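You operate a simulated robot arm through the tools that you are given. There is no shell and no other tool.

You run a simulated two-armed robot. Do the job below in one go: nothing can be reset, and whatever is moved stays where it is left.

Task
Carry the medium cream tray with both arms and set it on the top of the packing table.

The check looks at the end state, three seconds after you hand in, the way a careful person would. Anything else that was tipped, shoved, dropped, spilled or broken makes it a failure.

Robot
Two 6-joint arms with two-finger parallel grippers on one trunk, on a base that moves. Base frame: it is fixed to the floor where the robot stands at the start and does not move with it; the origin is under the middle of the robot, x ahead of it, y to its left, z up. Readings come in mm, rad, newtons and seconds.
The left shoulder is at the start at [280, 185, 805], the right one opposite. With the tool pointing down near the work surface each hand reaches from about 520 to 900 mm from the robot's upright axis, wherever it stands, measured 20 degrees to its own side. Places, roughly: medium cream tray [750, -2250, 750]; top of the packing table [-1300, -300, 800]. Payload 1.57 kg a hand.
Tool frame (each hand has its own): the origin (TCP) lies between the finger pads and is the grasp point; the fingertips stand 30 mm ahead of it; z points along the fingers, y is the line along which they close. Largest opening 80 mm; finger width 17, thickness 12; the body of the gripper, 40 by 82 mm, starts 80 mm behind the TCP.
Orientation is told as [roll, pitch, yaw] about the base's x, y, z axes, in that order, counted from this pose: with the fingers straight down and closing along the base's y, the tool's x points along the base's -x, its y along +y and its z along -z.

Tools
- The arms move only by the tool play_rows. It takes "left_deltas", "right_deltas" or both (then of equal length, played together; a hand with none holds still); each is a list of rows, each a list of 7 numbers: the turn, a rotation vector about the tool's x, y, z in units of 180 degrees (1.0 is 180 degrees), then the shift along the tool's x, y, z in units of 500 mm (1.0 is 500 mm), then the finger opening in cm, from 0 to 8. In form: [[ax, ay, az, x, y, z, grip], ...]. A call has 1 to 20 rows; each row is the pose to reach, as a shift and turn from the pose commanded when the call began, along the tool's axes at that moment. A call with a number of a shift or a turn outside -1 to 1 is refused whole. Rows are played at 5 a second. More than 50 mm and 0.15 rad between two rows, or a gripper value outside its range, and nothing of the call is played. Where a pose cannot be reached the arm comes as near as it can. A force on the tool above 40 N (or 10 N above the force at the start of the call, whichever is more), or a blocked arm, ends the call early, and 0.2 s more pass. The fingers move at their own pace (about 153 mm/s each) and stop on an object; they squeeze with about 21 N. The grip force told is the motor's: it shows also when the fingers shut on nothing. Time passes only in rows, and 0.2 s behind the last, so rows that repeat a pose let the fingers close. The reply holds the time, the measured pose of the TCP, the force on the tool along the base axes, the opening and the grip force, in the units named above and with some noise, with the torque about the TCP (base axes, N m) and any sound that the robot's microphone picked up, and new pictures: "pictures" is both (left out), scene, wrist or none (wrist: the cameras of the hands that moved).
- Cameras (640 x 400 px; columns grow to the right, rows downward): "scene" is now at [244.5, -2.5, 1254.8]; the picture's right is [-0.02, -1.00, 0.00], its down [-0.64, 0.01, -0.77] and it looks along [0.77, -0.01, -0.64] (base axes); focal length 254 px, centre (320, 200). "left" rides on the left gripper at [72, 7, -122] in its tool frame; the picture's right is [-0.09, 1.00, 0.00], its down [-0.84, -0.08, -0.54] and it looks along [-0.54, -0.05, 0.84] (tool axes); focal length 238 px, centre (320, 200). "right" rides on the right gripper at [72, -7, -122] in its tool frame; the picture's right is [0.09, 1.00, 0.00], its down [-0.84, 0.08, -0.54] and it looks along [-0.54, 0.05, 0.84] (tool axes); focal length 238 px, centre (320, 200). There is no depth. A picture from a camera that has moved, and an enlarged one, comes with that camera's place and axes in the base frame and with its lens.
- move_column(by): slides the trunk up (or, below 0, down) by that many mm; the arms and the scene camera ride with it, the base frame stays. It gives what a move gives, with no picture.
- base_move(legs): drives the robot by 1 to 6 legs, each [ahead, turn to the left] in mm and rad, along the robot's own axes; the way and the turn of a leg run together, so that a leg with both is an arc; at most 1500 mm and 3.142 rad a leg. The arms and the cameras ride along, it lands a little off, and it stops where it bumps. It gives what a move gives, and a new picture of the scene camera.
- turn_head(pan, tilt): turns the head with the scene camera to pan (to the left, within 1.501 rad either way) and tilt (down, from -0.506 to 1.204), counted from straight ahead of the robot. It gives what a move gives, and a new picture of the scene camera.
- close_up(camera, box): a new picture of the part [left, top, right, bottom] of that camera's present view, enlarged. It takes no simulated time.
- finish_job(): hands the job in; it is judged then, once.

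Nothing tells you exact positions but the pictures and the camera data. Unless the task says otherwise, let go and move clear before handing in.

The tools are called as name(argument=value, ...) on one line, values as JSON. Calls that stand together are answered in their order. play_rows: Moves the arms, as the interface text tells. Its arguments: {"type":"object","properties":{"left_deltas":{"type":"array","items":{"type":"array","items":{"type":"number"}}},"right_deltas":{"type":"array","items":{"type":"array","items":{"type":"number"}}},"pictures":{"type":"string","enum":["both","scene","wrist","none"]}},"required":[]} The other tools are called the same way: move_column (by) moves the trunk up or down; base_move (legs) drives the base; turn_head (pan, tilt) turns the head that bears the scene camera; close_up (camera, box) takes an enlarged picture of a part of a camera's view; finish_job () hands the job in.

At the start:

```text
time: 0.0
left_tool_pos: [548.9, 263.7, 1081.7]
left_tool_rot: [0.0, 0.001, -0.002]
left_wrist_force: [0.0, -0.7, -0.7]
left_moment: [0.01, 0.0, 0.01]
left_width: 80.0
left_finger_force: 0.0
right_tool_pos: [538.9, -282.0, 1076.7]
right_tool_rot: [0.0, 0.0, -0.001]
right_wrist_force: [0.7, -0.1, 0.0]
right_moment: [0.03, 0.02, -0.04]
right_width: 80.0
right_finger_force: 0.1
trunk travel left (down, up): [-500.0, 490.0]
robot x, y, heading: [2.3, 1.8, -0.003]
head pan, tilt (commanded): [-0.019, 0.691]
```

scene: 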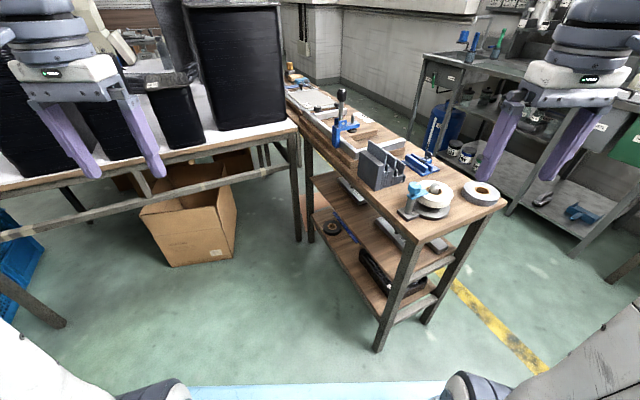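
right: 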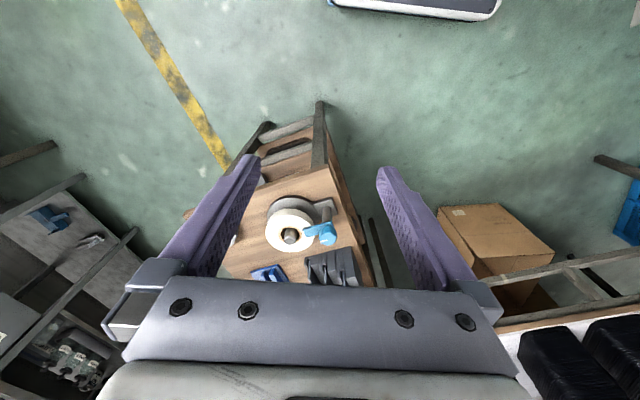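
left: 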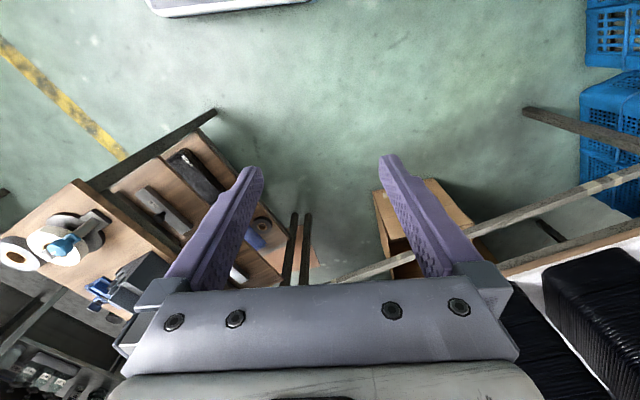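

I see a wooden bench ahead with tools on it, and a table with black bins to the left. The tray should be to my right near [750, -2250] and the packing table behind me, so I look around with the head first.

turn_head(pan=-1.2, tilt=0.4)

turn_head(pan=-1.5, tilt=0.5)

turn_head(pan=1.5, tilt=0.5)

```text
time: 1.4
left_tool_pos: [548.8, 263.5, 1082.9]
left_tool_rot: [0.001, -0.001, -0.002]
left_wrist_force: [0.4, 0.8, -0.4]
left_moment: [0.01, 0.0, -0.01]
left_width: 79.9
left_finger_force: 0.0
right_tool_pos: [539.8, -283.0, 1076.2]
right_tool_rot: [-0.002, 0.001, -0.001]
right_wrist_force: [-0.3, -0.8, 0.2]
right_moment: [0.0, -0.04, -0.02]
right_width: 80.1
right_finger_force: 0.0
trunk travel left (down, up): [-500.0, 490.0]
robot x, y, heading: [2.2, 0.5, 0.001]
head pan, tilt (commanded): [-1.201, 0.4]
camera scene: at [192.7, -87.2, 1280.9], right [-0.93, -0.36, 0.0], down [-0.14, 0.36, -0.92], along [0.33, -0.86, -0.39], focal length 254 px, centre (320, 200)
```

scene: 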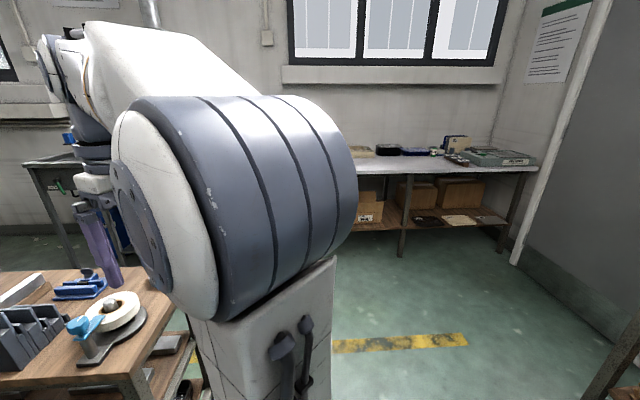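

```text
time: 2.2
left_tool_pos: [548.6, 264.2, 1082.6]
left_tool_rot: [0.0, 0.001, -0.001]
left_wrist_force: [-1.2, 0.0, -0.5]
left_moment: [0.01, 0.0, 0.04]
left_width: 80.0
left_finger_force: 0.0
right_tool_pos: [538.4, -282.7, 1077.9]
right_tool_rot: [0.0, 0.0, 0.0]
right_wrist_force: [0.2, 0.0, 0.3]
right_moment: [0.03, 0.01, 0.0]
right_width: 79.9
right_finger_force: 0.0
trunk travel left (down, up): [-500.0, 490.0]
robot x, y, heading: [1.7, 0.2, -0.001]
head pan, tilt (commanded): [-1.499, 0.499]
camera scene: at [165.8, -91.7, 1271.8], right [-1.0, -0.07, 0.0], down [-0.03, 0.48, -0.88], along [0.06, -0.88, -0.48], focal length 254 px, centre (320, 200)
```

scene: 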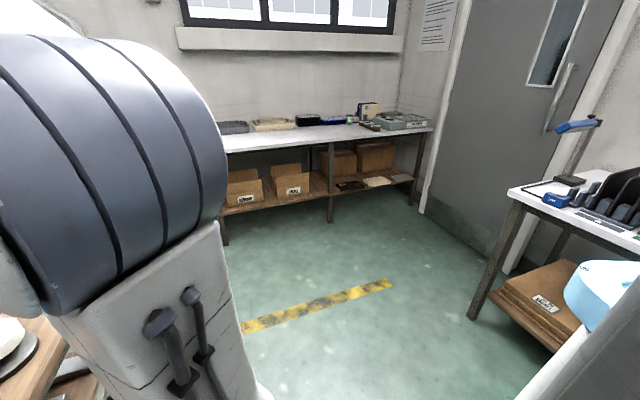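

```text
time: 4.8
left_tool_pos: [549.3, 263.5, 1082.0]
left_tool_rot: [-0.001, 0.0, 0.0]
left_wrist_force: [0.1, -0.1, -0.5]
left_moment: [0.02, 0.01, -0.01]
left_width: 80.1
left_finger_force: 0.1
right_tool_pos: [538.6, -282.7, 1076.4]
right_tool_rot: [0.001, 0.0, 0.0]
right_wrist_force: [0.3, 1.0, 0.8]
right_moment: [-0.03, -0.01, 0.0]
right_width: 79.9
right_finger_force: 0.0
trunk travel left (down, up): [-500.0, 490.0]
robot x, y, heading: [-1.6, 3.3, -0.001]
head pan, tilt (commanded): [1.499, 0.499]
camera scene: at [165.7, 89.9, 1271.8], right [1.0, -0.07, 0.0], down [-0.03, -0.48, -0.88], along [0.06, 0.88, -0.48], focal length 254 px, centre (320, 200)
```

scene: 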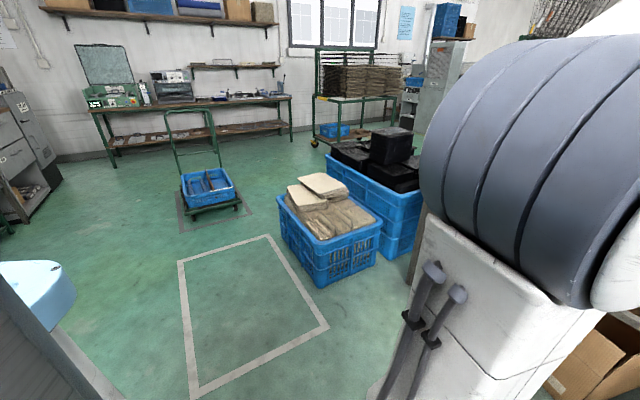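

I see a long white-topped table under the window on the right side with some trays on it. I zoom in there after turning the base to the right in place.

turn_head(pan=0, tilt=0.4)

base_move(legs=[[0, -1.571]])

```text
time: 6.4
left_tool_pos: [549.9, 263.8, 1082.3]
left_tool_rot: [0.0, 0.0, 0.0]
left_wrist_force: [-0.4, 0.7, -0.3]
left_moment: [-0.01, 0.03, 0.01]
left_width: 80.0
left_finger_force: 0.2
right_tool_pos: [538.6, -283.3, 1077.0]
right_tool_rot: [0.002, 0.001, 0.0]
right_wrist_force: [-0.1, 0.3, -0.1]
right_moment: [0.01, 0.0, 0.03]
right_width: 79.9
right_finger_force: 0.1
trunk travel left (down, up): [-500.0, 490.0]
robot x, y, heading: [-0.3, 0.6, -0.002]
head pan, tilt (commanded): [0.0, 0.4]
camera scene: at [251.8, -0.8, 1280.9], right [0.0, -1.0, 0.0], down [-0.39, 0.0, -0.92], along [0.92, 0.0, -0.39], focal length 254 px, centre (320, 200)
```

scene: 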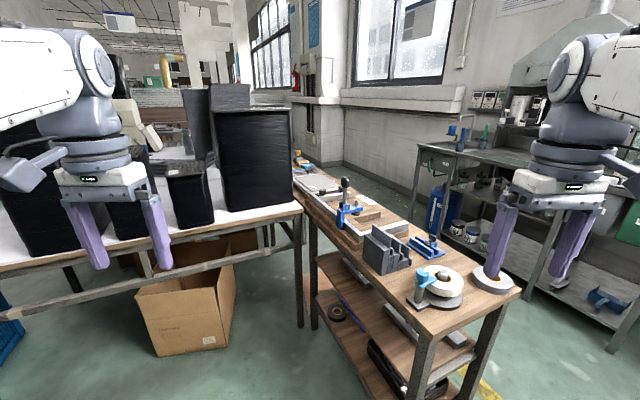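

```text
time: 10.6
left_tool_pos: [258.9, -550.9, 1082.6]
left_tool_rot: [-0.001, 0.0, -1.578]
left_wrist_force: [0.0, 0.4, -0.3]
left_moment: [-0.02, 0.02, 0.02]
left_width: 80.0
left_finger_force: 0.0
right_tool_pos: [-287.2, -536.4, 1076.4]
right_tool_rot: [0.0, -0.001, -1.576]
right_wrist_force: [0.3, 0.3, -0.6]
right_moment: [0.03, -0.02, -0.03]
right_width: 79.9
right_finger_force: 0.1
trunk travel left (down, up): [-500.0, 490.0]
robot x, y, heading: [2.6, -0.4, -1.576]
head pan, tilt (commanded): [0.0, 0.4]
camera scene: at [-2.9, -253.6, 1280.9], right [-1.0, 0.01, 0.0], down [0.0, 0.39, -0.92], along [-0.01, -0.92, -0.39], focal length 254 px, centre (320, 200)
```

scene: 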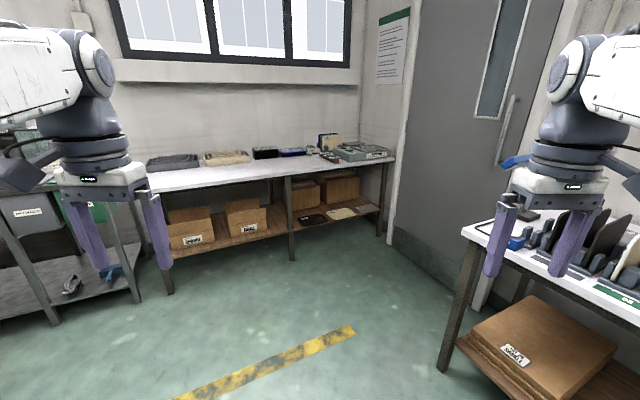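

close_up(camera="scene", box=[130, 120, 410, 200])

turn_head(pan=-1.45, tilt=0.45)

turn_head(pan=-0.8, tilt=0.5)

turn_head(pan=0.9, tilt=0.5)

```text
2.29 times, centred on (270, 160) of scene
camera zoom: at [-2.9, -253.6, 1280.9], right [-1.0, 0.01, 0.0], down [0.0, 0.39, -0.92], along [-0.01, -0.92, -0.39], focal length 580 px, centre (434, 291)
```

zoom: 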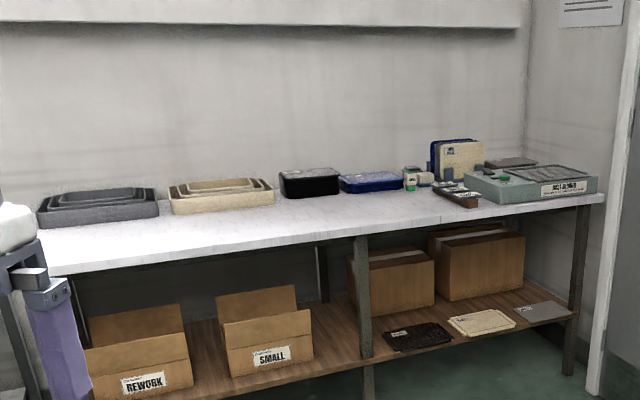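

```text
time: 12.2
left_tool_pos: [258.9, -550.3, 1083.5]
left_tool_rot: [0.002, 0.001, -1.578]
left_wrist_force: [-0.4, 0.0, -1.4]
left_moment: [0.04, 0.02, 0.0]
left_width: 79.8
left_finger_force: 0.1
right_tool_pos: [-287.2, -536.9, 1077.5]
right_tool_rot: [0.0, -0.001, -1.578]
right_wrist_force: [0.2, -0.1, 0.0]
right_moment: [-0.03, 0.01, -0.01]
right_width: 80.1
right_finger_force: 0.0
trunk travel left (down, up): [-500.0, 490.0]
robot x, y, heading: [2.6, -0.6, -1.577]
head pan, tilt (commanded): [-1.45, 0.45]
camera scene: at [-93.4, -171.4, 1276.2], right [-0.11, 0.99, 0.0], down [0.43, 0.05, -0.9], along [-0.89, -0.1, -0.44], focal length 254 px, centre (320, 200)
```

scene: 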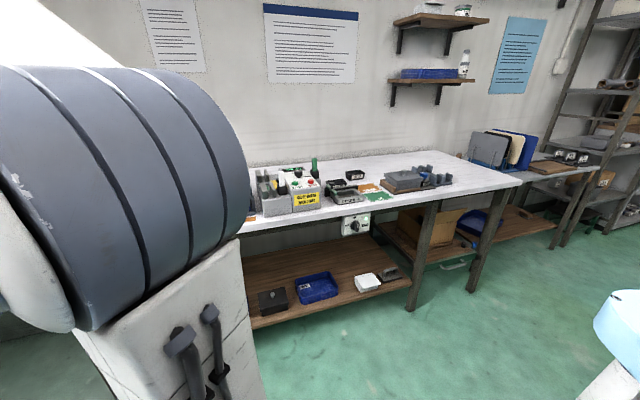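

```text
time: 13.2
left_tool_pos: [259.7, -550.8, 1082.0]
left_tool_rot: [0.001, 0.0, -1.578]
left_wrist_force: [-0.2, -0.1, 0.1]
left_moment: [0.02, 0.04, -0.02]
left_width: 80.0
left_finger_force: 0.1
right_tool_pos: [-286.6, -537.8, 1075.6]
right_tool_rot: [0.0, 0.0, -1.577]
right_wrist_force: [-0.7, 1.3, 0.3]
right_moment: [0.02, 0.01, 0.01]
right_width: 79.8
right_finger_force: 0.0
trunk travel left (down, up): [-500.0, 490.0]
robot x, y, heading: [0.5, 2.9, -1.577]
head pan, tilt (commanded): [-0.799, 0.499]
camera scene: at [-67.9, -223.9, 1271.8], right [-0.69, 0.72, 0.0], down [0.35, 0.33, -0.88], along [-0.63, -0.61, -0.48], focal length 254 px, centre (320, 200)
```

scene: 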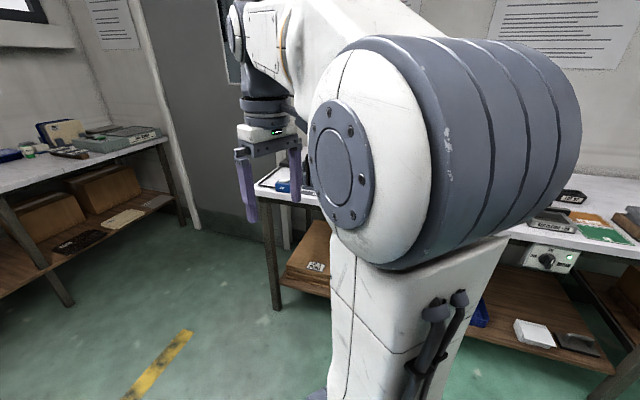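

```text
time: 15.0
left_tool_pos: [259.8, -550.2, 1082.9]
left_tool_rot: [0.0, 0.001, -1.576]
left_wrist_force: [-0.3, -0.6, -0.2]
left_moment: [-0.04, 0.01, 0.01]
left_width: 80.0
left_finger_force: 0.1
right_tool_pos: [-286.0, -538.0, 1076.1]
right_tool_rot: [-0.001, -0.001, -1.578]
right_wrist_force: [0.4, 0.2, 0.2]
right_moment: [0.01, 0.01, 0.0]
right_width: 80.1
right_finger_force: 0.1
trunk travel left (down, up): [-500.0, 490.0]
robot x, y, heading: [-0.7, -1.2, -1.576]
head pan, tilt (commanded): [0.901, 0.499]
camera scene: at [68.7, -218.1, 1271.8], right [-0.63, -0.78, 0.0], down [-0.37, 0.3, -0.88], along [0.68, -0.55, -0.48], focal length 254 px, centre (320, 200)
```

scene: 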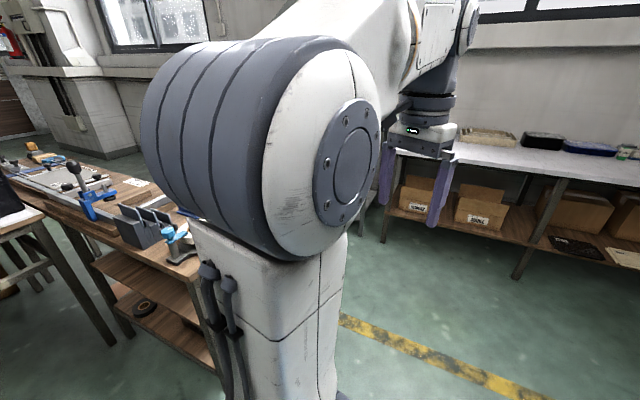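

The cream trays sit as a nested stack on the white table under the window, near [745, -2280]. The table front seems turned by about 20°. I drive to a stand-off point in front of it to look closely.

turn_head(pan=0, tilt=0.5)

base_move(legs=[[0, 0.284], [1150, 0], [0, 0.09]])

```text
time: 16.2
left_tool_pos: [259.6, -550.8, 1081.7]
left_tool_rot: [-0.001, 0.002, -1.578]
left_wrist_force: [0.5, 0.0, 0.0]
left_moment: [-0.01, -0.01, -0.01]
left_width: 80.0
left_finger_force: 0.1
right_tool_pos: [-286.1, -536.3, 1076.9]
right_tool_rot: [0.001, 0.0, -1.578]
right_wrist_force: [-0.5, -0.3, 0.5]
right_moment: [-0.01, 0.02, -0.01]
right_width: 80.2
right_finger_force: 0.2
trunk travel left (down, up): [-500.0, 490.0]
robot x, y, heading: [1.8, 1.2, -1.576]
head pan, tilt (commanded): [0.0, 0.499]
camera scene: at [-2.8, -252.0, 1271.8], right [-1.0, 0.01, 0.0], down [0.0, 0.48, -0.88], along [-0.01, -0.88, -0.48], focal length 254 px, centre (320, 200)
```

scene: 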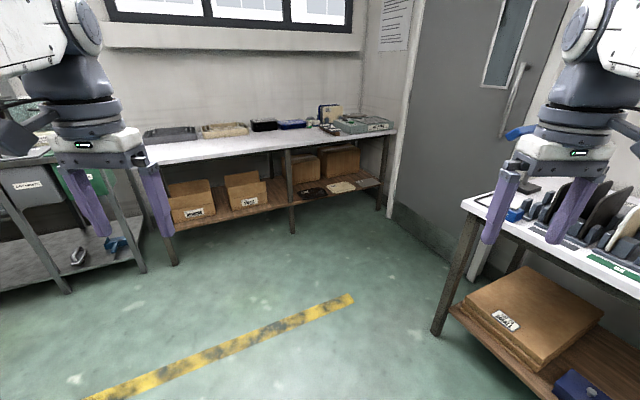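

```text
time: 23.5
left_tool_pos: [779.6, -1524.6, 1081.2]
left_tool_rot: [0.001, 0.001, -1.188]
left_wrist_force: [0.1, 0.6, -0.2]
left_moment: [-0.01, -0.01, 0.01]
left_width: 80.0
left_finger_force: 0.1
right_tool_pos: [268.4, -1720.2, 1077.2]
right_tool_rot: [0.0, 0.0, -1.187]
right_wrist_force: [0.2, 0.8, -0.5]
right_moment: [0.01, 0.01, -0.03]
right_width: 80.0
right_finger_force: 0.0
trunk travel left (down, up): [-500.0, 490.0]
robot x, y, heading: [327.2, -1115.7, -1.184]
head pan, tilt (commanded): [0.0, 0.499]
camera scene: at [421.7, -1348.2, 1271.8], right [-0.93, -0.37, 0.0], down [-0.18, 0.44, -0.88], along [0.33, -0.81, -0.48], focal length 254 px, centre (320, 200)
```

scene: 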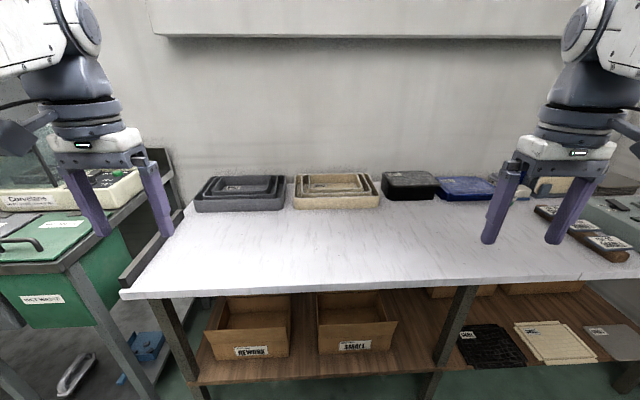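

close_up(camera="scene", box=[180, 150, 420, 220])

close_up(camera="scene", box=[285, 160, 395, 220])

close_up(camera="scene", box=[380, 160, 640, 270])

```text
2.67 times, centred on (300, 185) of scene
camera zoom: at [421.7, -1348.2, 1271.8], right [-0.93, -0.37, 0.0], down [-0.18, 0.44, -0.88], along [0.33, -0.81, -0.48], focal length 677 px, centre (373, 240)
```

zoom: 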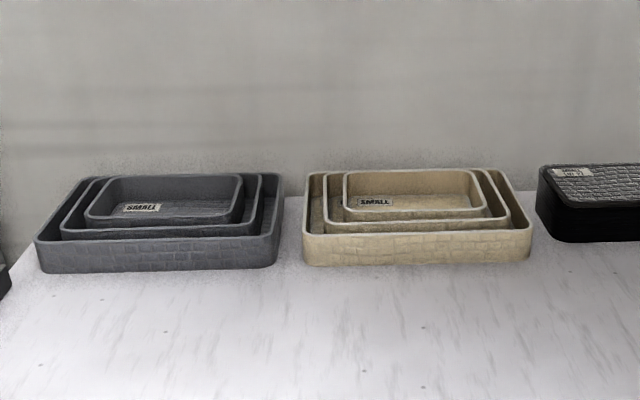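

```text
5.82 times, centred on (340, 190) of scene
camera zoom: at [421.7, -1348.2, 1271.8], right [-0.93, -0.37, 0.0], down [-0.18, 0.44, -0.88], along [0.33, -0.81, -0.48], focal length 1478 px, centre (204, 258)
```

zoom: 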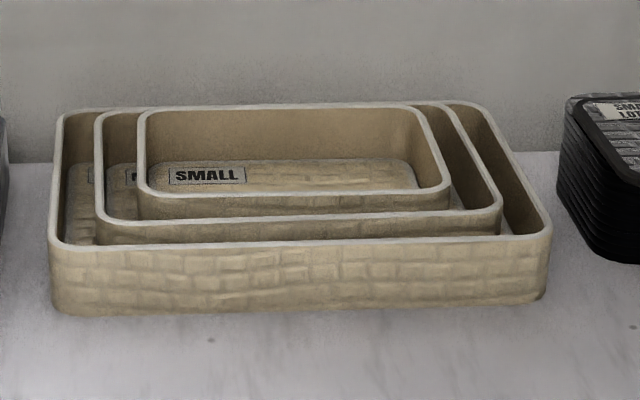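

```text
2.46 times, centred on (510, 215) of scene
camera zoom: at [421.7, -1348.2, 1271.8], right [-0.93, -0.37, 0.0], down [-0.18, 0.44, -0.88], along [0.33, -0.81, -0.48], focal length 625 px, centre (-148, 163)
```

zoom: 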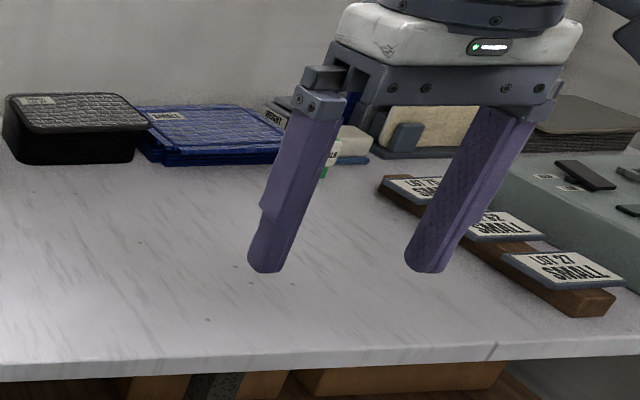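

The cream trays are three nested ones: large, medium, small, near [716, -2273], rims around z 790. I need to know how far my base protrudes and exactly where the table's front edge is, so I look down.

turn_head(pan=0, tilt=1.2)

close_up(camera="left", box=[0, 0, 640, 400])

close_up(camera="right", box=[0, 0, 640, 400])

```text
time: 24.6
left_tool_pos: [779.3, -1525.1, 1082.5]
left_tool_rot: [-0.001, 0.0, -1.187]
left_wrist_force: [-0.8, 0.5, -0.1]
left_moment: [0.01, 0.0, -0.01]
left_width: 79.8
left_finger_force: 0.1
right_tool_pos: [270.2, -1720.7, 1077.3]
right_tool_rot: [-0.001, -0.002, -1.187]
right_wrist_force: [0.9, 0.4, 0.1]
right_moment: [0.02, -0.03, -0.01]
right_width: 80.2
right_finger_force: 0.1
trunk travel left (down, up): [-500.0, 490.0]
robot x, y, heading: [331.7, -1110.5, -1.186]
head pan, tilt (commanded): [0.0, 1.201]
camera scene: at [408.7, -1315.7, 1218.1], right [-0.93, -0.37, 0.0], down [-0.35, 0.86, -0.36], along [0.14, -0.34, -0.93], focal length 254 px, centre (320, 200)
```

scene: 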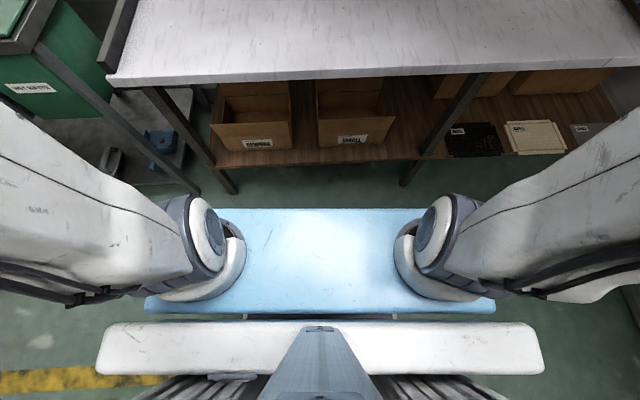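

```text
1.00 times, centred on (320, 200) of left (not enlarged: the box is as wide or as high as the picture)
camera zoom: at [757.1, -1455.5, 1204.2], right [0.96, 0.29, 0.0], down [0.24, -0.8, 0.54], along [0.16, -0.52, -0.84], focal length 238 px, centre (320, 200)
```

zoom: 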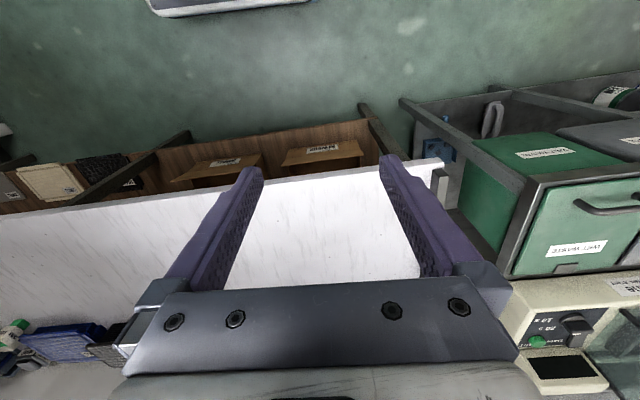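

```text
1.00 times, centred on (320, 200) of right (not enlarged: the box is as wide or as high as the picture)
camera zoom: at [235.7, -1656.2, 1198.4], right [0.89, 0.46, 0.0], down [0.39, -0.75, 0.54], along [0.25, -0.48, -0.84], focal length 238 px, centre (320, 200)
```

zoom: 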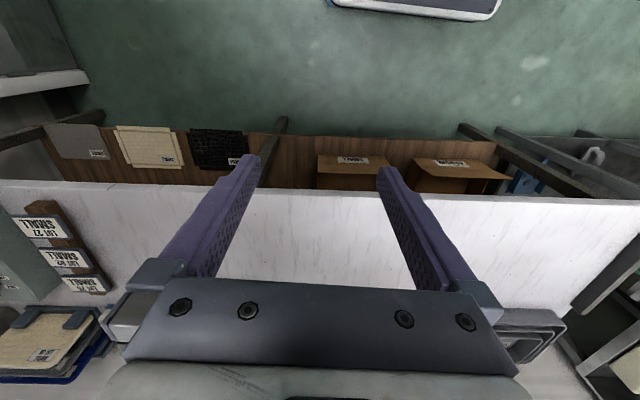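

My shoulder plate sticks out to about 400 mm ahead at table height, and the base front is near 340 mm. I raise the trunk so the plate clears the table, and turn the left wrist camera round to see the base's own front and height.

move_column(by=180)

play_rows(left_deltas=[[0, 0, -0.047, 0, 0, 0, 8], [0, 0, -0.094, 0, 0, 0, 8], [0, 0, -0.141, 0, 0, 0, 8], [0, 0, -0.188, 0, 0, 0, 8], [0, 0, -0.235, 0, 0, 0, 8], [0, 0, -0.282, 0, 0, 0, 8], [0, 0, -0.329, 0, 0, 0, 8], [0, 0, -0.376, 0, 0, 0, 8], [0, 0, -0.423, 0, 0, 0, 8], [0, 0, -0.47, 0, 0, 0, 8], [0, 0, -0.517, 0, 0, 0, 8], [0, 0, -0.564, 0, 0, 0, 8], [0, 0, -0.611, 0, 0, 0, 8], [0, 0, -0.658, 0, 0, 0, 8]], pictures="both")

```text
time: 26.6
left_tool_pos: [778.6, -1524.6, 1262.4]
left_tool_rot: [0.0, 0.0, -1.188]
left_wrist_force: [0.3, 0.0, 0.5]
left_moment: [0.02, -0.01, -0.03]
left_width: 80.3
left_finger_force: 0.1
right_tool_pos: [269.5, -1720.8, 1256.9]
right_tool_rot: [0.0, 0.0, -1.185]
right_wrist_force: [-0.5, -0.4, -0.7]
right_moment: [0.03, 0.01, 0.0]
right_width: 80.0
right_finger_force: 0.0
trunk travel left (down, up): [-680.0, 310.0]
robot x, y, heading: [332.1, -1113.8, -1.182]
head pan, tilt (commanded): [0.0, 1.201]
```

```text
time: 29.6
left_tool_pos: [780.2, -1524.3, 1261.7]
left_tool_rot: [0.001, -0.001, 0.883]
left_wrist_force: [-0.4, 0.4, 0.3]
left_moment: [0.03, 0.04, -0.02]
left_width: 80.0
left_finger_force: 0.1
right_tool_pos: [268.3, -1720.5, 1256.0]
right_tool_rot: [-0.003, 0.001, -1.186]
right_wrist_force: [0.6, 0.8, -0.1]
right_moment: [-0.04, 0.01, 0.01]
right_width: 80.0
right_finger_force: 0.1
trunk travel left (down, up): [-680.0, 310.0]
robot x, y, heading: [330.7, -1116.4, -1.184]
head pan, tilt (commanded): [0.0, 1.201]
camera scene: at [408.7, -1315.7, 1398.1], right [-0.93, -0.37, 0.0], down [-0.35, 0.86, -0.36], along [0.14, -0.34, -0.93], focal length 254 px, centre (320, 200)
camera left: at [727.3, -1576.0, 1383.9], right [-0.71, 0.7, 0.0], down [0.59, 0.6, 0.54], along [0.38, 0.39, -0.84], focal length 238 px, centre (320, 200)
```

scene: 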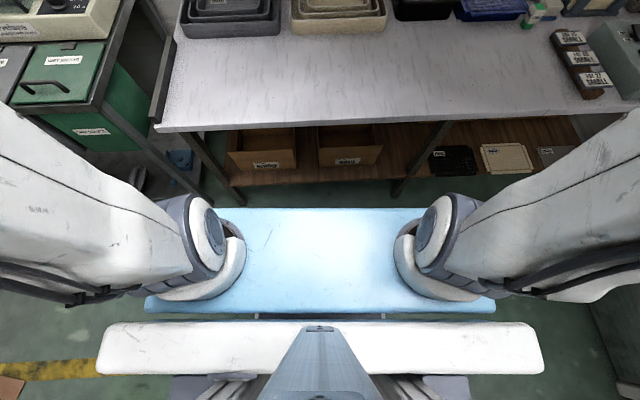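
left: 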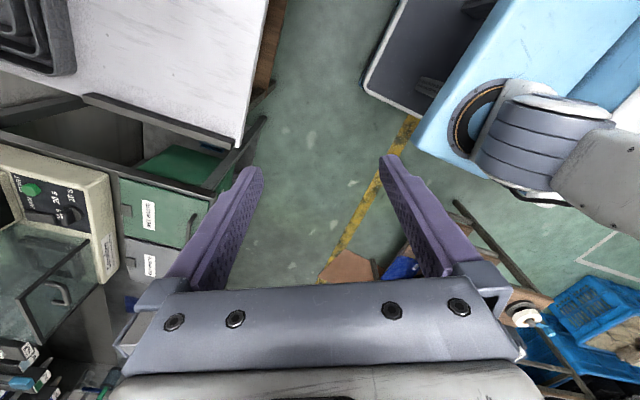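

The base front is about 340–355 mm ahead with its top near z 255, so it can't go under the lower shelf. I turn the left hand back, then drive nearer with the nest centred and my heading square to the table.

play_rows(left_deltas=[[0, 0, 0.047, 0, 0, 0, 8], [0, 0, 0.094, 0, 0, 0, 8], [0, 0, 0.141, 0, 0, 0, 8], [0, 0, 0.188, 0, 0, 0, 8], [0, 0, 0.235, 0, 0, 0, 8], [0, 0, 0.282, 0, 0, 0, 8], [0, 0, 0.329, 0, 0, 0, 8], [0, 0, 0.376, 0, 0, 0, 8], [0, 0, 0.423, 0, 0, 0, 8], [0, 0, 0.47, 0, 0, 0, 8], [0, 0, 0.517, 0, 0, 0, 8], [0, 0, 0.564, 0, 0, 0, 8], [0, 0, 0.611, 0, 0, 0, 8], [0, 0, 0.658, 0, 0, 0, 8]], pictures="none")

base_move(legs=[[0, -0.367], [306, 0], [0, 0.411]])

turn_head(pan=0, tilt=0.75)

```text
time: 32.6
left_tool_pos: [778.9, -1525.4, 1262.4]
left_tool_rot: [0.001, 0.0, -1.19]
left_wrist_force: [-0.7, -0.2, -0.2]
left_moment: [0.01, 0.02, 0.01]
left_width: 80.0
left_finger_force: 0.0
right_tool_pos: [269.7, -1719.8, 1256.7]
right_tool_rot: [0.0, -0.002, -1.187]
right_wrist_force: [1.1, 0.8, -0.1]
right_moment: [0.01, -0.03, 0.03]
right_width: 79.9
right_finger_force: 0.2
trunk travel left (down, up): [-680.0, 310.0]
robot x, y, heading: [330.6, -1119.8, -1.187]
head pan, tilt (commanded): [0.0, 1.201]
```

```text
time: 37.0
left_tool_pos: [812.5, -1798.9, 1261.8]
left_tool_rot: [0.001, -0.001, -1.124]
left_wrist_force: [-0.1, -0.3, -0.7]
left_moment: [0.01, 0.01, -0.02]
left_width: 80.0
left_finger_force: 0.0
right_tool_pos: [316.9, -2024.7, 1257.2]
right_tool_rot: [0.001, 0.001, -1.125]
right_wrist_force: [-0.3, 0.0, -0.2]
right_moment: [0.02, -0.03, -0.01]
right_width: 79.7
right_finger_force: 0.0
trunk travel left (down, up): [-680.0, 310.0]
robot x, y, heading: [339.5, -1419.0, -1.122]
head pan, tilt (commanded): [0.0, 1.201]
camera scene: at [430.2, -1612.7, 1398.1], right [-0.9, -0.43, 0.0], down [-0.4, 0.84, -0.36], along [0.16, -0.33, -0.93], focal length 254 px, centre (320, 200)
```

scene: 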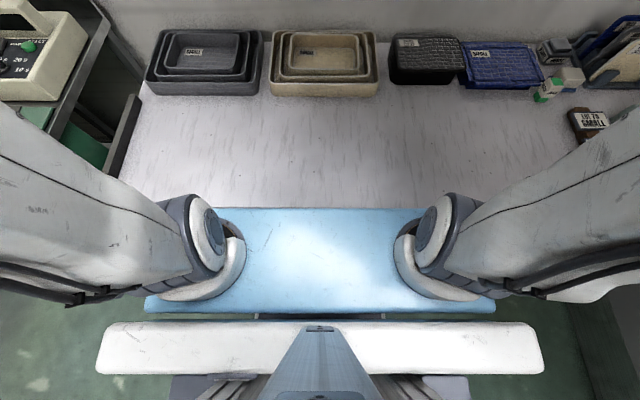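

```text
time: 37.9
left_tool_pos: [813.1, -1798.2, 1262.4]
left_tool_rot: [-0.001, -0.001, -1.123]
left_wrist_force: [0.6, -0.3, 0.5]
left_moment: [0.01, 0.0, 0.0]
left_width: 80.0
left_finger_force: 0.0
right_tool_pos: [316.1, -2025.1, 1256.3]
right_tool_rot: [-0.001, 0.0, -1.124]
right_wrist_force: [-0.4, -1.0, 0.1]
right_moment: [0.0, 0.0, 0.04]
right_width: 80.2
right_finger_force: 0.1
trunk travel left (down, up): [-680.0, 310.0]
robot x, y, heading: [341.0, -1416.1, -1.12]
head pan, tilt (commanded): [0.0, 0.75]
camera scene: at [442.0, -1636.9, 1429.7], right [-0.9, -0.43, 0.0], down [-0.3, 0.62, -0.73], along [0.32, -0.66, -0.68], focal length 254 px, centre (320, 200)
```

scene: 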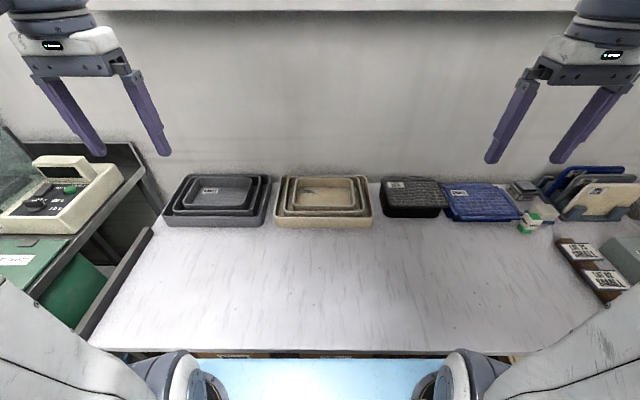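

close_up(camera="scene", box=[260, 160, 390, 240])

close_up(camera="scene", box=[60, 320, 580, 400])

```text
4.92 times, centred on (325, 200) of scene
camera zoom: at [442.0, -1636.9, 1429.7], right [-0.9, -0.43, 0.0], down [-0.3, 0.62, -0.73], along [0.32, -0.66, -0.68], focal length 1250 px, centre (295, 200)
```

zoom: 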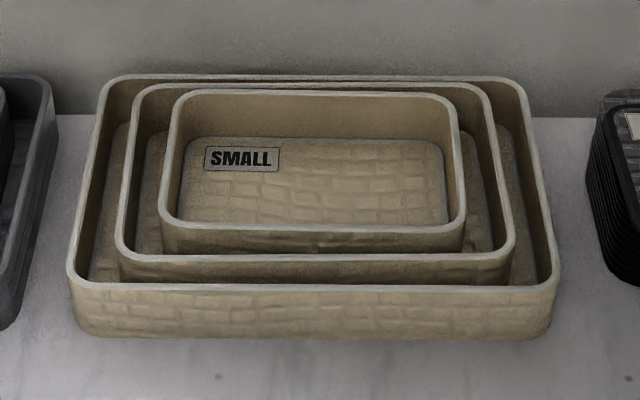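

```text
1.23 times, centred on (320, 360) of scene
camera zoom: at [442.0, -1636.9, 1429.7], right [-0.9, -0.43, 0.0], down [-0.3, 0.62, -0.73], along [0.32, -0.66, -0.68], focal length 313 px, centre (320, 3)
```

zoom: 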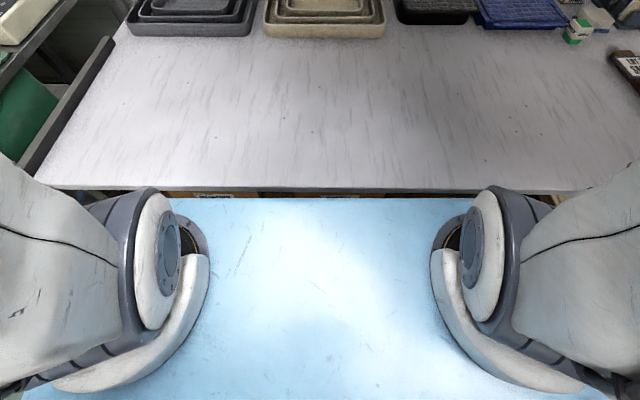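

The nest now sits about 963 mm ahead, almost centred (13 mm right), and the table edge is about 445 mm ahead. I creep forward 75 mm, leaving clearance between base and shelf.

base_move(legs=[[75, -0.006]])

close_up(camera="scene", box=[60, 320, 580, 400])

close_up(camera="scene", box=[260, 140, 390, 220])

close_up(camera="left", box=[0, 0, 640, 400])

close_up(camera="right", box=[0, 0, 640, 400])

```text
time: 38.9
left_tool_pos: [843.0, -1869.0, 1263.7]
left_tool_rot: [0.001, 0.001, -1.128]
left_wrist_force: [-0.7, 0.1, 0.0]
left_moment: [-0.02, -0.03, 0.0]
left_width: 80.1
left_finger_force: 0.1
right_tool_pos: [344.9, -2092.6, 1257.5]
right_tool_rot: [0.0, -0.001, -1.13]
right_wrist_force: [-0.1, 1.4, 0.5]
right_moment: [0.02, -0.02, 0.0]
right_width: 79.8
right_finger_force: 0.1
trunk travel left (down, up): [-680.0, 310.0]
robot x, y, heading: [373.3, -1487.6, -1.128]
head pan, tilt (commanded): [0.0, 0.75]
camera scene: at [473.1, -1705.0, 1429.9], right [-0.9, -0.43, 0.0], down [-0.29, 0.62, -0.73], along [0.31, -0.66, -0.68], focal length 254 px, centre (320, 200)
```

scene: 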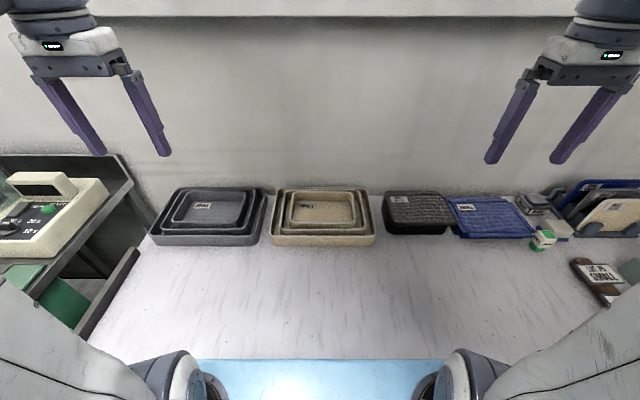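

```text
1.23 times, centred on (320, 360) of scene
camera zoom: at [473.1, -1705.0, 1429.9], right [-0.9, -0.43, 0.0], down [-0.29, 0.62, -0.73], along [0.31, -0.66, -0.68], focal length 313 px, centre (320, 3)
```

zoom: 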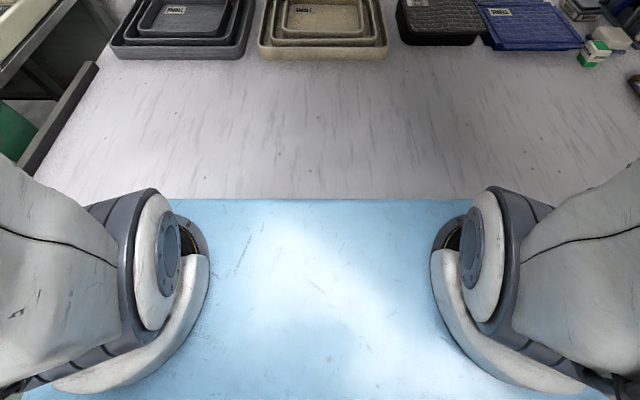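

```text
4.92 times, centred on (325, 180) of scene
camera zoom: at [473.1, -1705.0, 1429.9], right [-0.9, -0.43, 0.0], down [-0.29, 0.62, -0.73], along [0.31, -0.66, -0.68], focal length 1250 px, centre (295, 298)
```

zoom: 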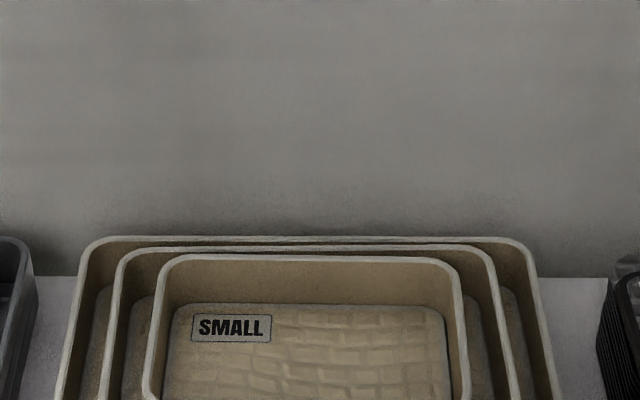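

```text
1.00 times, centred on (320, 200) of left (not enlarged: the box is as wide or as high as the picture)
camera zoom: at [817.2, -1800.3, 1384.3], right [0.94, 0.34, 0.0], down [0.29, -0.79, 0.54], along [0.19, -0.51, -0.84], focal length 238 px, centre (320, 200)
```

zoom: 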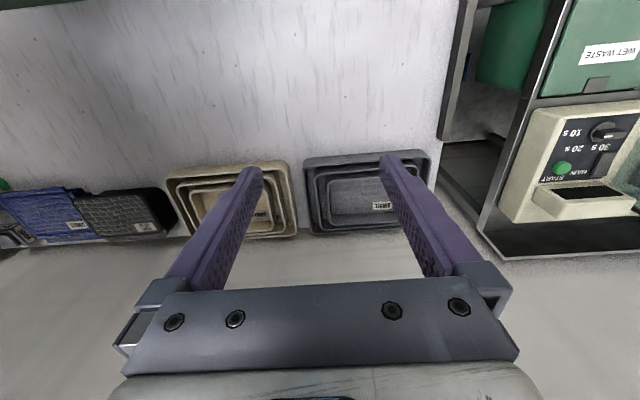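

```text
1.00 times, centred on (320, 200) of right (not enlarged: the box is as wide or as high as the picture)
camera zoom: at [308.4, -2030.5, 1378.5], right [0.86, 0.51, 0.0], down [0.43, -0.72, 0.54], along [0.28, -0.47, -0.84], focal length 238 px, centre (320, 200)
```

zoom: 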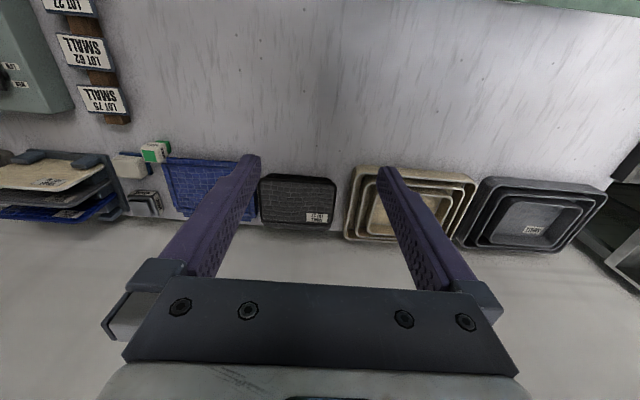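

The table's front edge is now hidden under my shoulder plate. I zoom both wrist cameras on the cream nest to triangulate its rim height and position.

close_up(camera="left", box=[150, 140, 310, 240])

close_up(camera="right", box=[330, 150, 490, 250])

close_up(camera="scene", box=[250, 170, 410, 270])

```text
4.00 times, centred on (230, 190) of left
camera zoom: at [817.2, -1800.3, 1384.3], right [0.94, 0.34, 0.0], down [0.29, -0.79, 0.54], along [0.19, -0.51, -0.84], focal length 953 px, centre (680, 240)
```

zoom: 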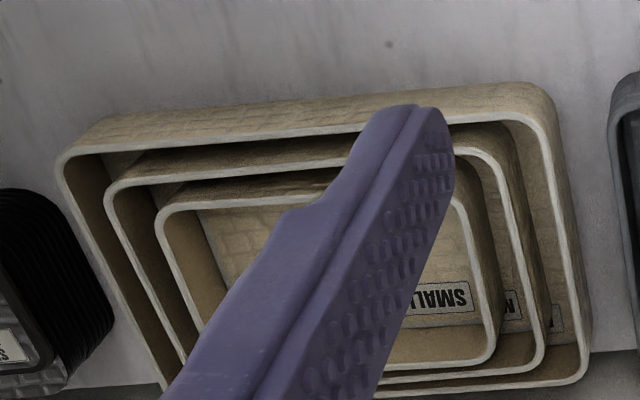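

```text
4.00 times, centred on (410, 200) of right
camera zoom: at [308.4, -2030.5, 1378.5], right [0.86, 0.51, 0.0], down [0.43, -0.72, 0.54], along [0.28, -0.47, -0.84], focal length 953 px, centre (-40, 200)
```

zoom: 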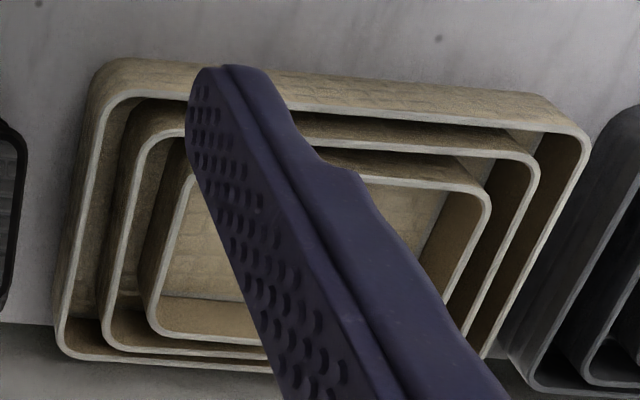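

```text
4.00 times, centred on (330, 220) of scene
camera zoom: at [473.1, -1705.0, 1429.9], right [-0.9, -0.43, 0.0], down [-0.29, 0.62, -0.73], along [0.31, -0.66, -0.68], focal length 1016 px, centre (280, 120)
```

zoom: 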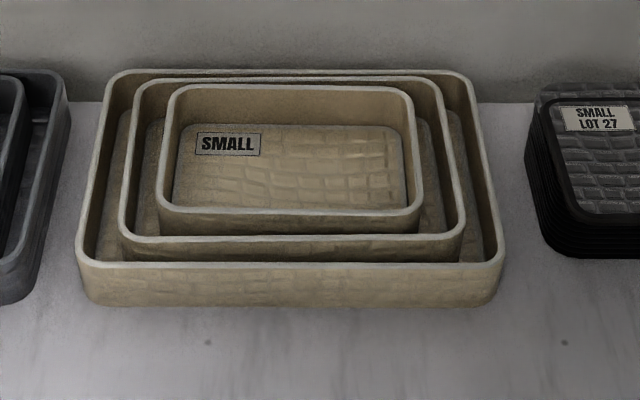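

Triangulating with all three cameras gives a table top near z 779, large rim near 820 and small rim near 840. The nest centre is about 851 mm ahead and 7 mm right of my axis. I bring both hands above the side walls of the small tray to look closely.

play_rows(left_deltas=[[0, 0, 0, -0.049, -0.0277, 0.0553, 8], [0, 0, 0, -0.098, -0.0553, 0.1107, 8], [0, 0, 0, -0.147, -0.083, 0.166, 8], [0, 0, 0, -0.196, -0.1107, 0.2213, 8], [0, 0, 0, -0.245, -0.1383, 0.2767, 8], [0, 0, 0, -0.294, -0.166, 0.332, 8], [0, 0, 0, -0.343, -0.1937, 0.3873, 8], [0, 0, 0, -0.392, -0.2213, 0.4427, 8], [0, 0, 0, -0.441, -0.249, 0.498, 8], [0, 0, 0, -0.49, -0.2767, 0.5533, 8], [0, 0, 0, -0.539, -0.3043, 0.6087, 8], [0, 0, 0, -0.588, -0.332, 0.664, 8], [0, 0, 0, -0.588, -0.332, 0.664, 8]], right_deltas=[[0, 0, 0, -0.0509, 0.0292, 0.0546, 8], [0, 0, 0, -0.1018, 0.0583, 0.1092, 8], [0, 0, 0, -0.1528, 0.0875, 0.1638, 8], [0, 0, 0, -0.2037, 0.1167, 0.2183, 8], [0, 0, 0, -0.2546, 0.1458, 0.2729, 8], [0, 0, 0, -0.3055, 0.175, 0.3275, 8], [0, 0, 0, -0.3564, 0.2042, 0.3821, 8], [0, 0, 0, -0.4073, 0.2333, 0.4367, 8], [0, 0, 0, -0.4583, 0.2625, 0.4913, 8], [0, 0, 0, -0.5092, 0.2917, 0.5458, 8], [0, 0, 0, -0.5601, 0.3208, 0.6004, 8], [0, 0, 0, -0.611, 0.35, 0.655, 8], [0, 0, 0, -0.611, 0.35, 0.655, 8]])

```text
time: 41.7
left_tool_pos: [819.7, -2206.2, 930.9]
left_tool_rot: [-0.001, 0.001, -1.13]
left_wrist_force: [-0.6, -0.5, -0.1]
left_moment: [0.04, -0.01, -0.03]
left_width: 80.0
left_finger_force: 0.1
right_tool_pos: [632.8, -2296.5, 928.1]
right_tool_rot: [0.0, 0.004, -1.129]
right_wrist_force: [-0.4, 0.2, -0.8]
right_moment: [-0.02, 0.0, 0.01]
right_width: 80.1
right_finger_force: 0.2
trunk travel left (down, up): [-680.0, 310.0]
robot x, y, heading: [368.7, -1484.1, -1.13]
head pan, tilt (commanded): [0.0, 0.75]
camera scene: at [473.6, -1705.8, 1429.7], right [-0.9, -0.43, 0.0], down [-0.29, 0.62, -0.73], along [0.31, -0.66, -0.68], focal length 254 px, centre (320, 200)
camera right: at [597.4, -2234.4, 1049.6], right [0.86, 0.51, 0.0], down [0.43, -0.72, 0.54], along [0.28, -0.47, -0.84], focal length 238 px, centre (320, 200)
camera left: at [793.6, -2138.4, 1052.4], right [0.94, 0.34, 0.0], down [0.29, -0.79, 0.54], along [0.19, -0.51, -0.84], focal length 238 px, centre (320, 200)
```

scene: 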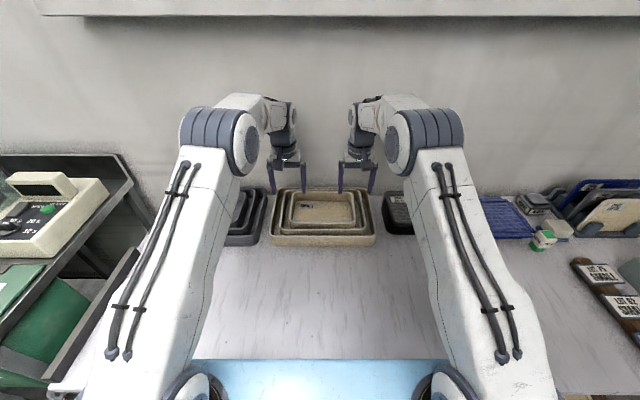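
right: 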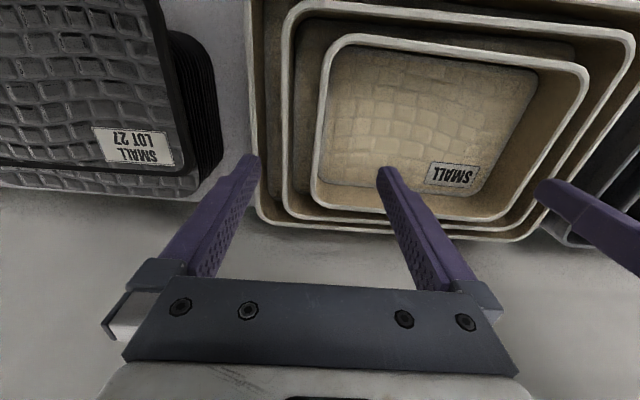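
left: 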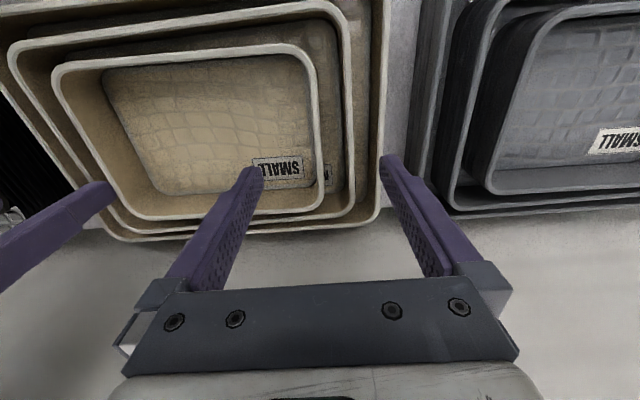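

Both hands stand nicely over the small tray's side walls. I zoom the wrist views to measure wall alignment to a few millimetres.

close_up(camera="left", box=[240, 40, 400, 140])

close_up(camera="left", box=[240, 120, 400, 220])

close_up(camera="right", box=[240, 40, 400, 140])

close_up(camera="right", box=[240, 120, 400, 220])

```text
4.00 times, centred on (320, 90) of left
camera zoom: at [793.6, -2138.4, 1052.4], right [0.94, 0.34, 0.0], down [0.29, -0.79, 0.54], along [0.19, -0.51, -0.84], focal length 953 px, centre (320, 640)
```

zoom: 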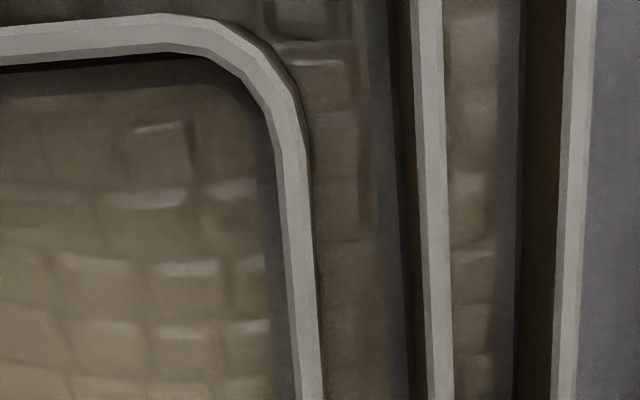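

```text
4.00 times, centred on (320, 170) of left
camera zoom: at [793.6, -2138.4, 1052.4], right [0.94, 0.34, 0.0], down [0.29, -0.79, 0.54], along [0.19, -0.51, -0.84], focal length 953 px, centre (320, 320)
```

zoom: 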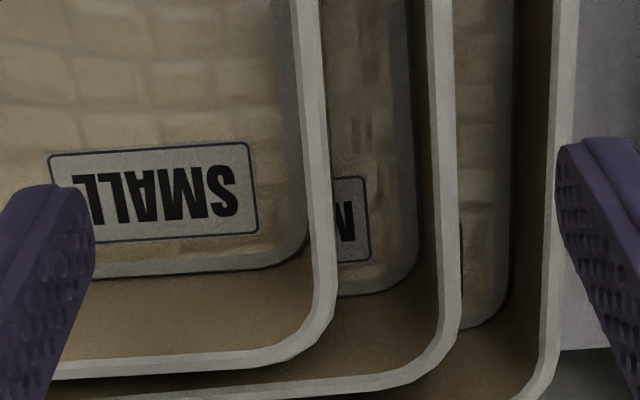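

```text
4.00 times, centred on (320, 90) of right
camera zoom: at [597.4, -2234.4, 1049.6], right [0.86, 0.51, 0.0], down [0.43, -0.72, 0.54], along [0.28, -0.47, -0.84], focal length 953 px, centre (320, 640)
```

zoom: 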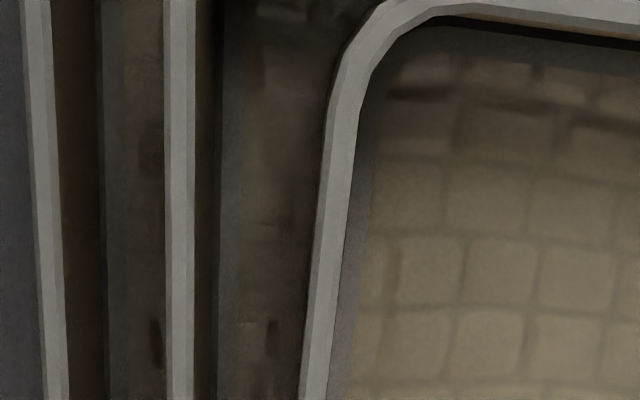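

```text
4.00 times, centred on (320, 170) of right
camera zoom: at [597.4, -2234.4, 1049.6], right [0.86, 0.51, 0.0], down [0.43, -0.72, 0.54], along [0.28, -0.47, -0.84], focal length 953 px, centre (320, 320)
```

zoom: 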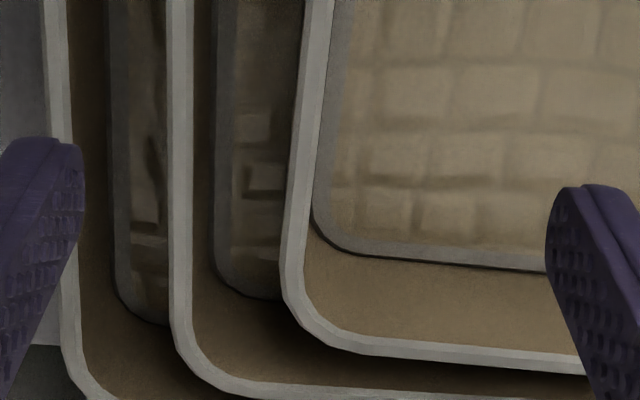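

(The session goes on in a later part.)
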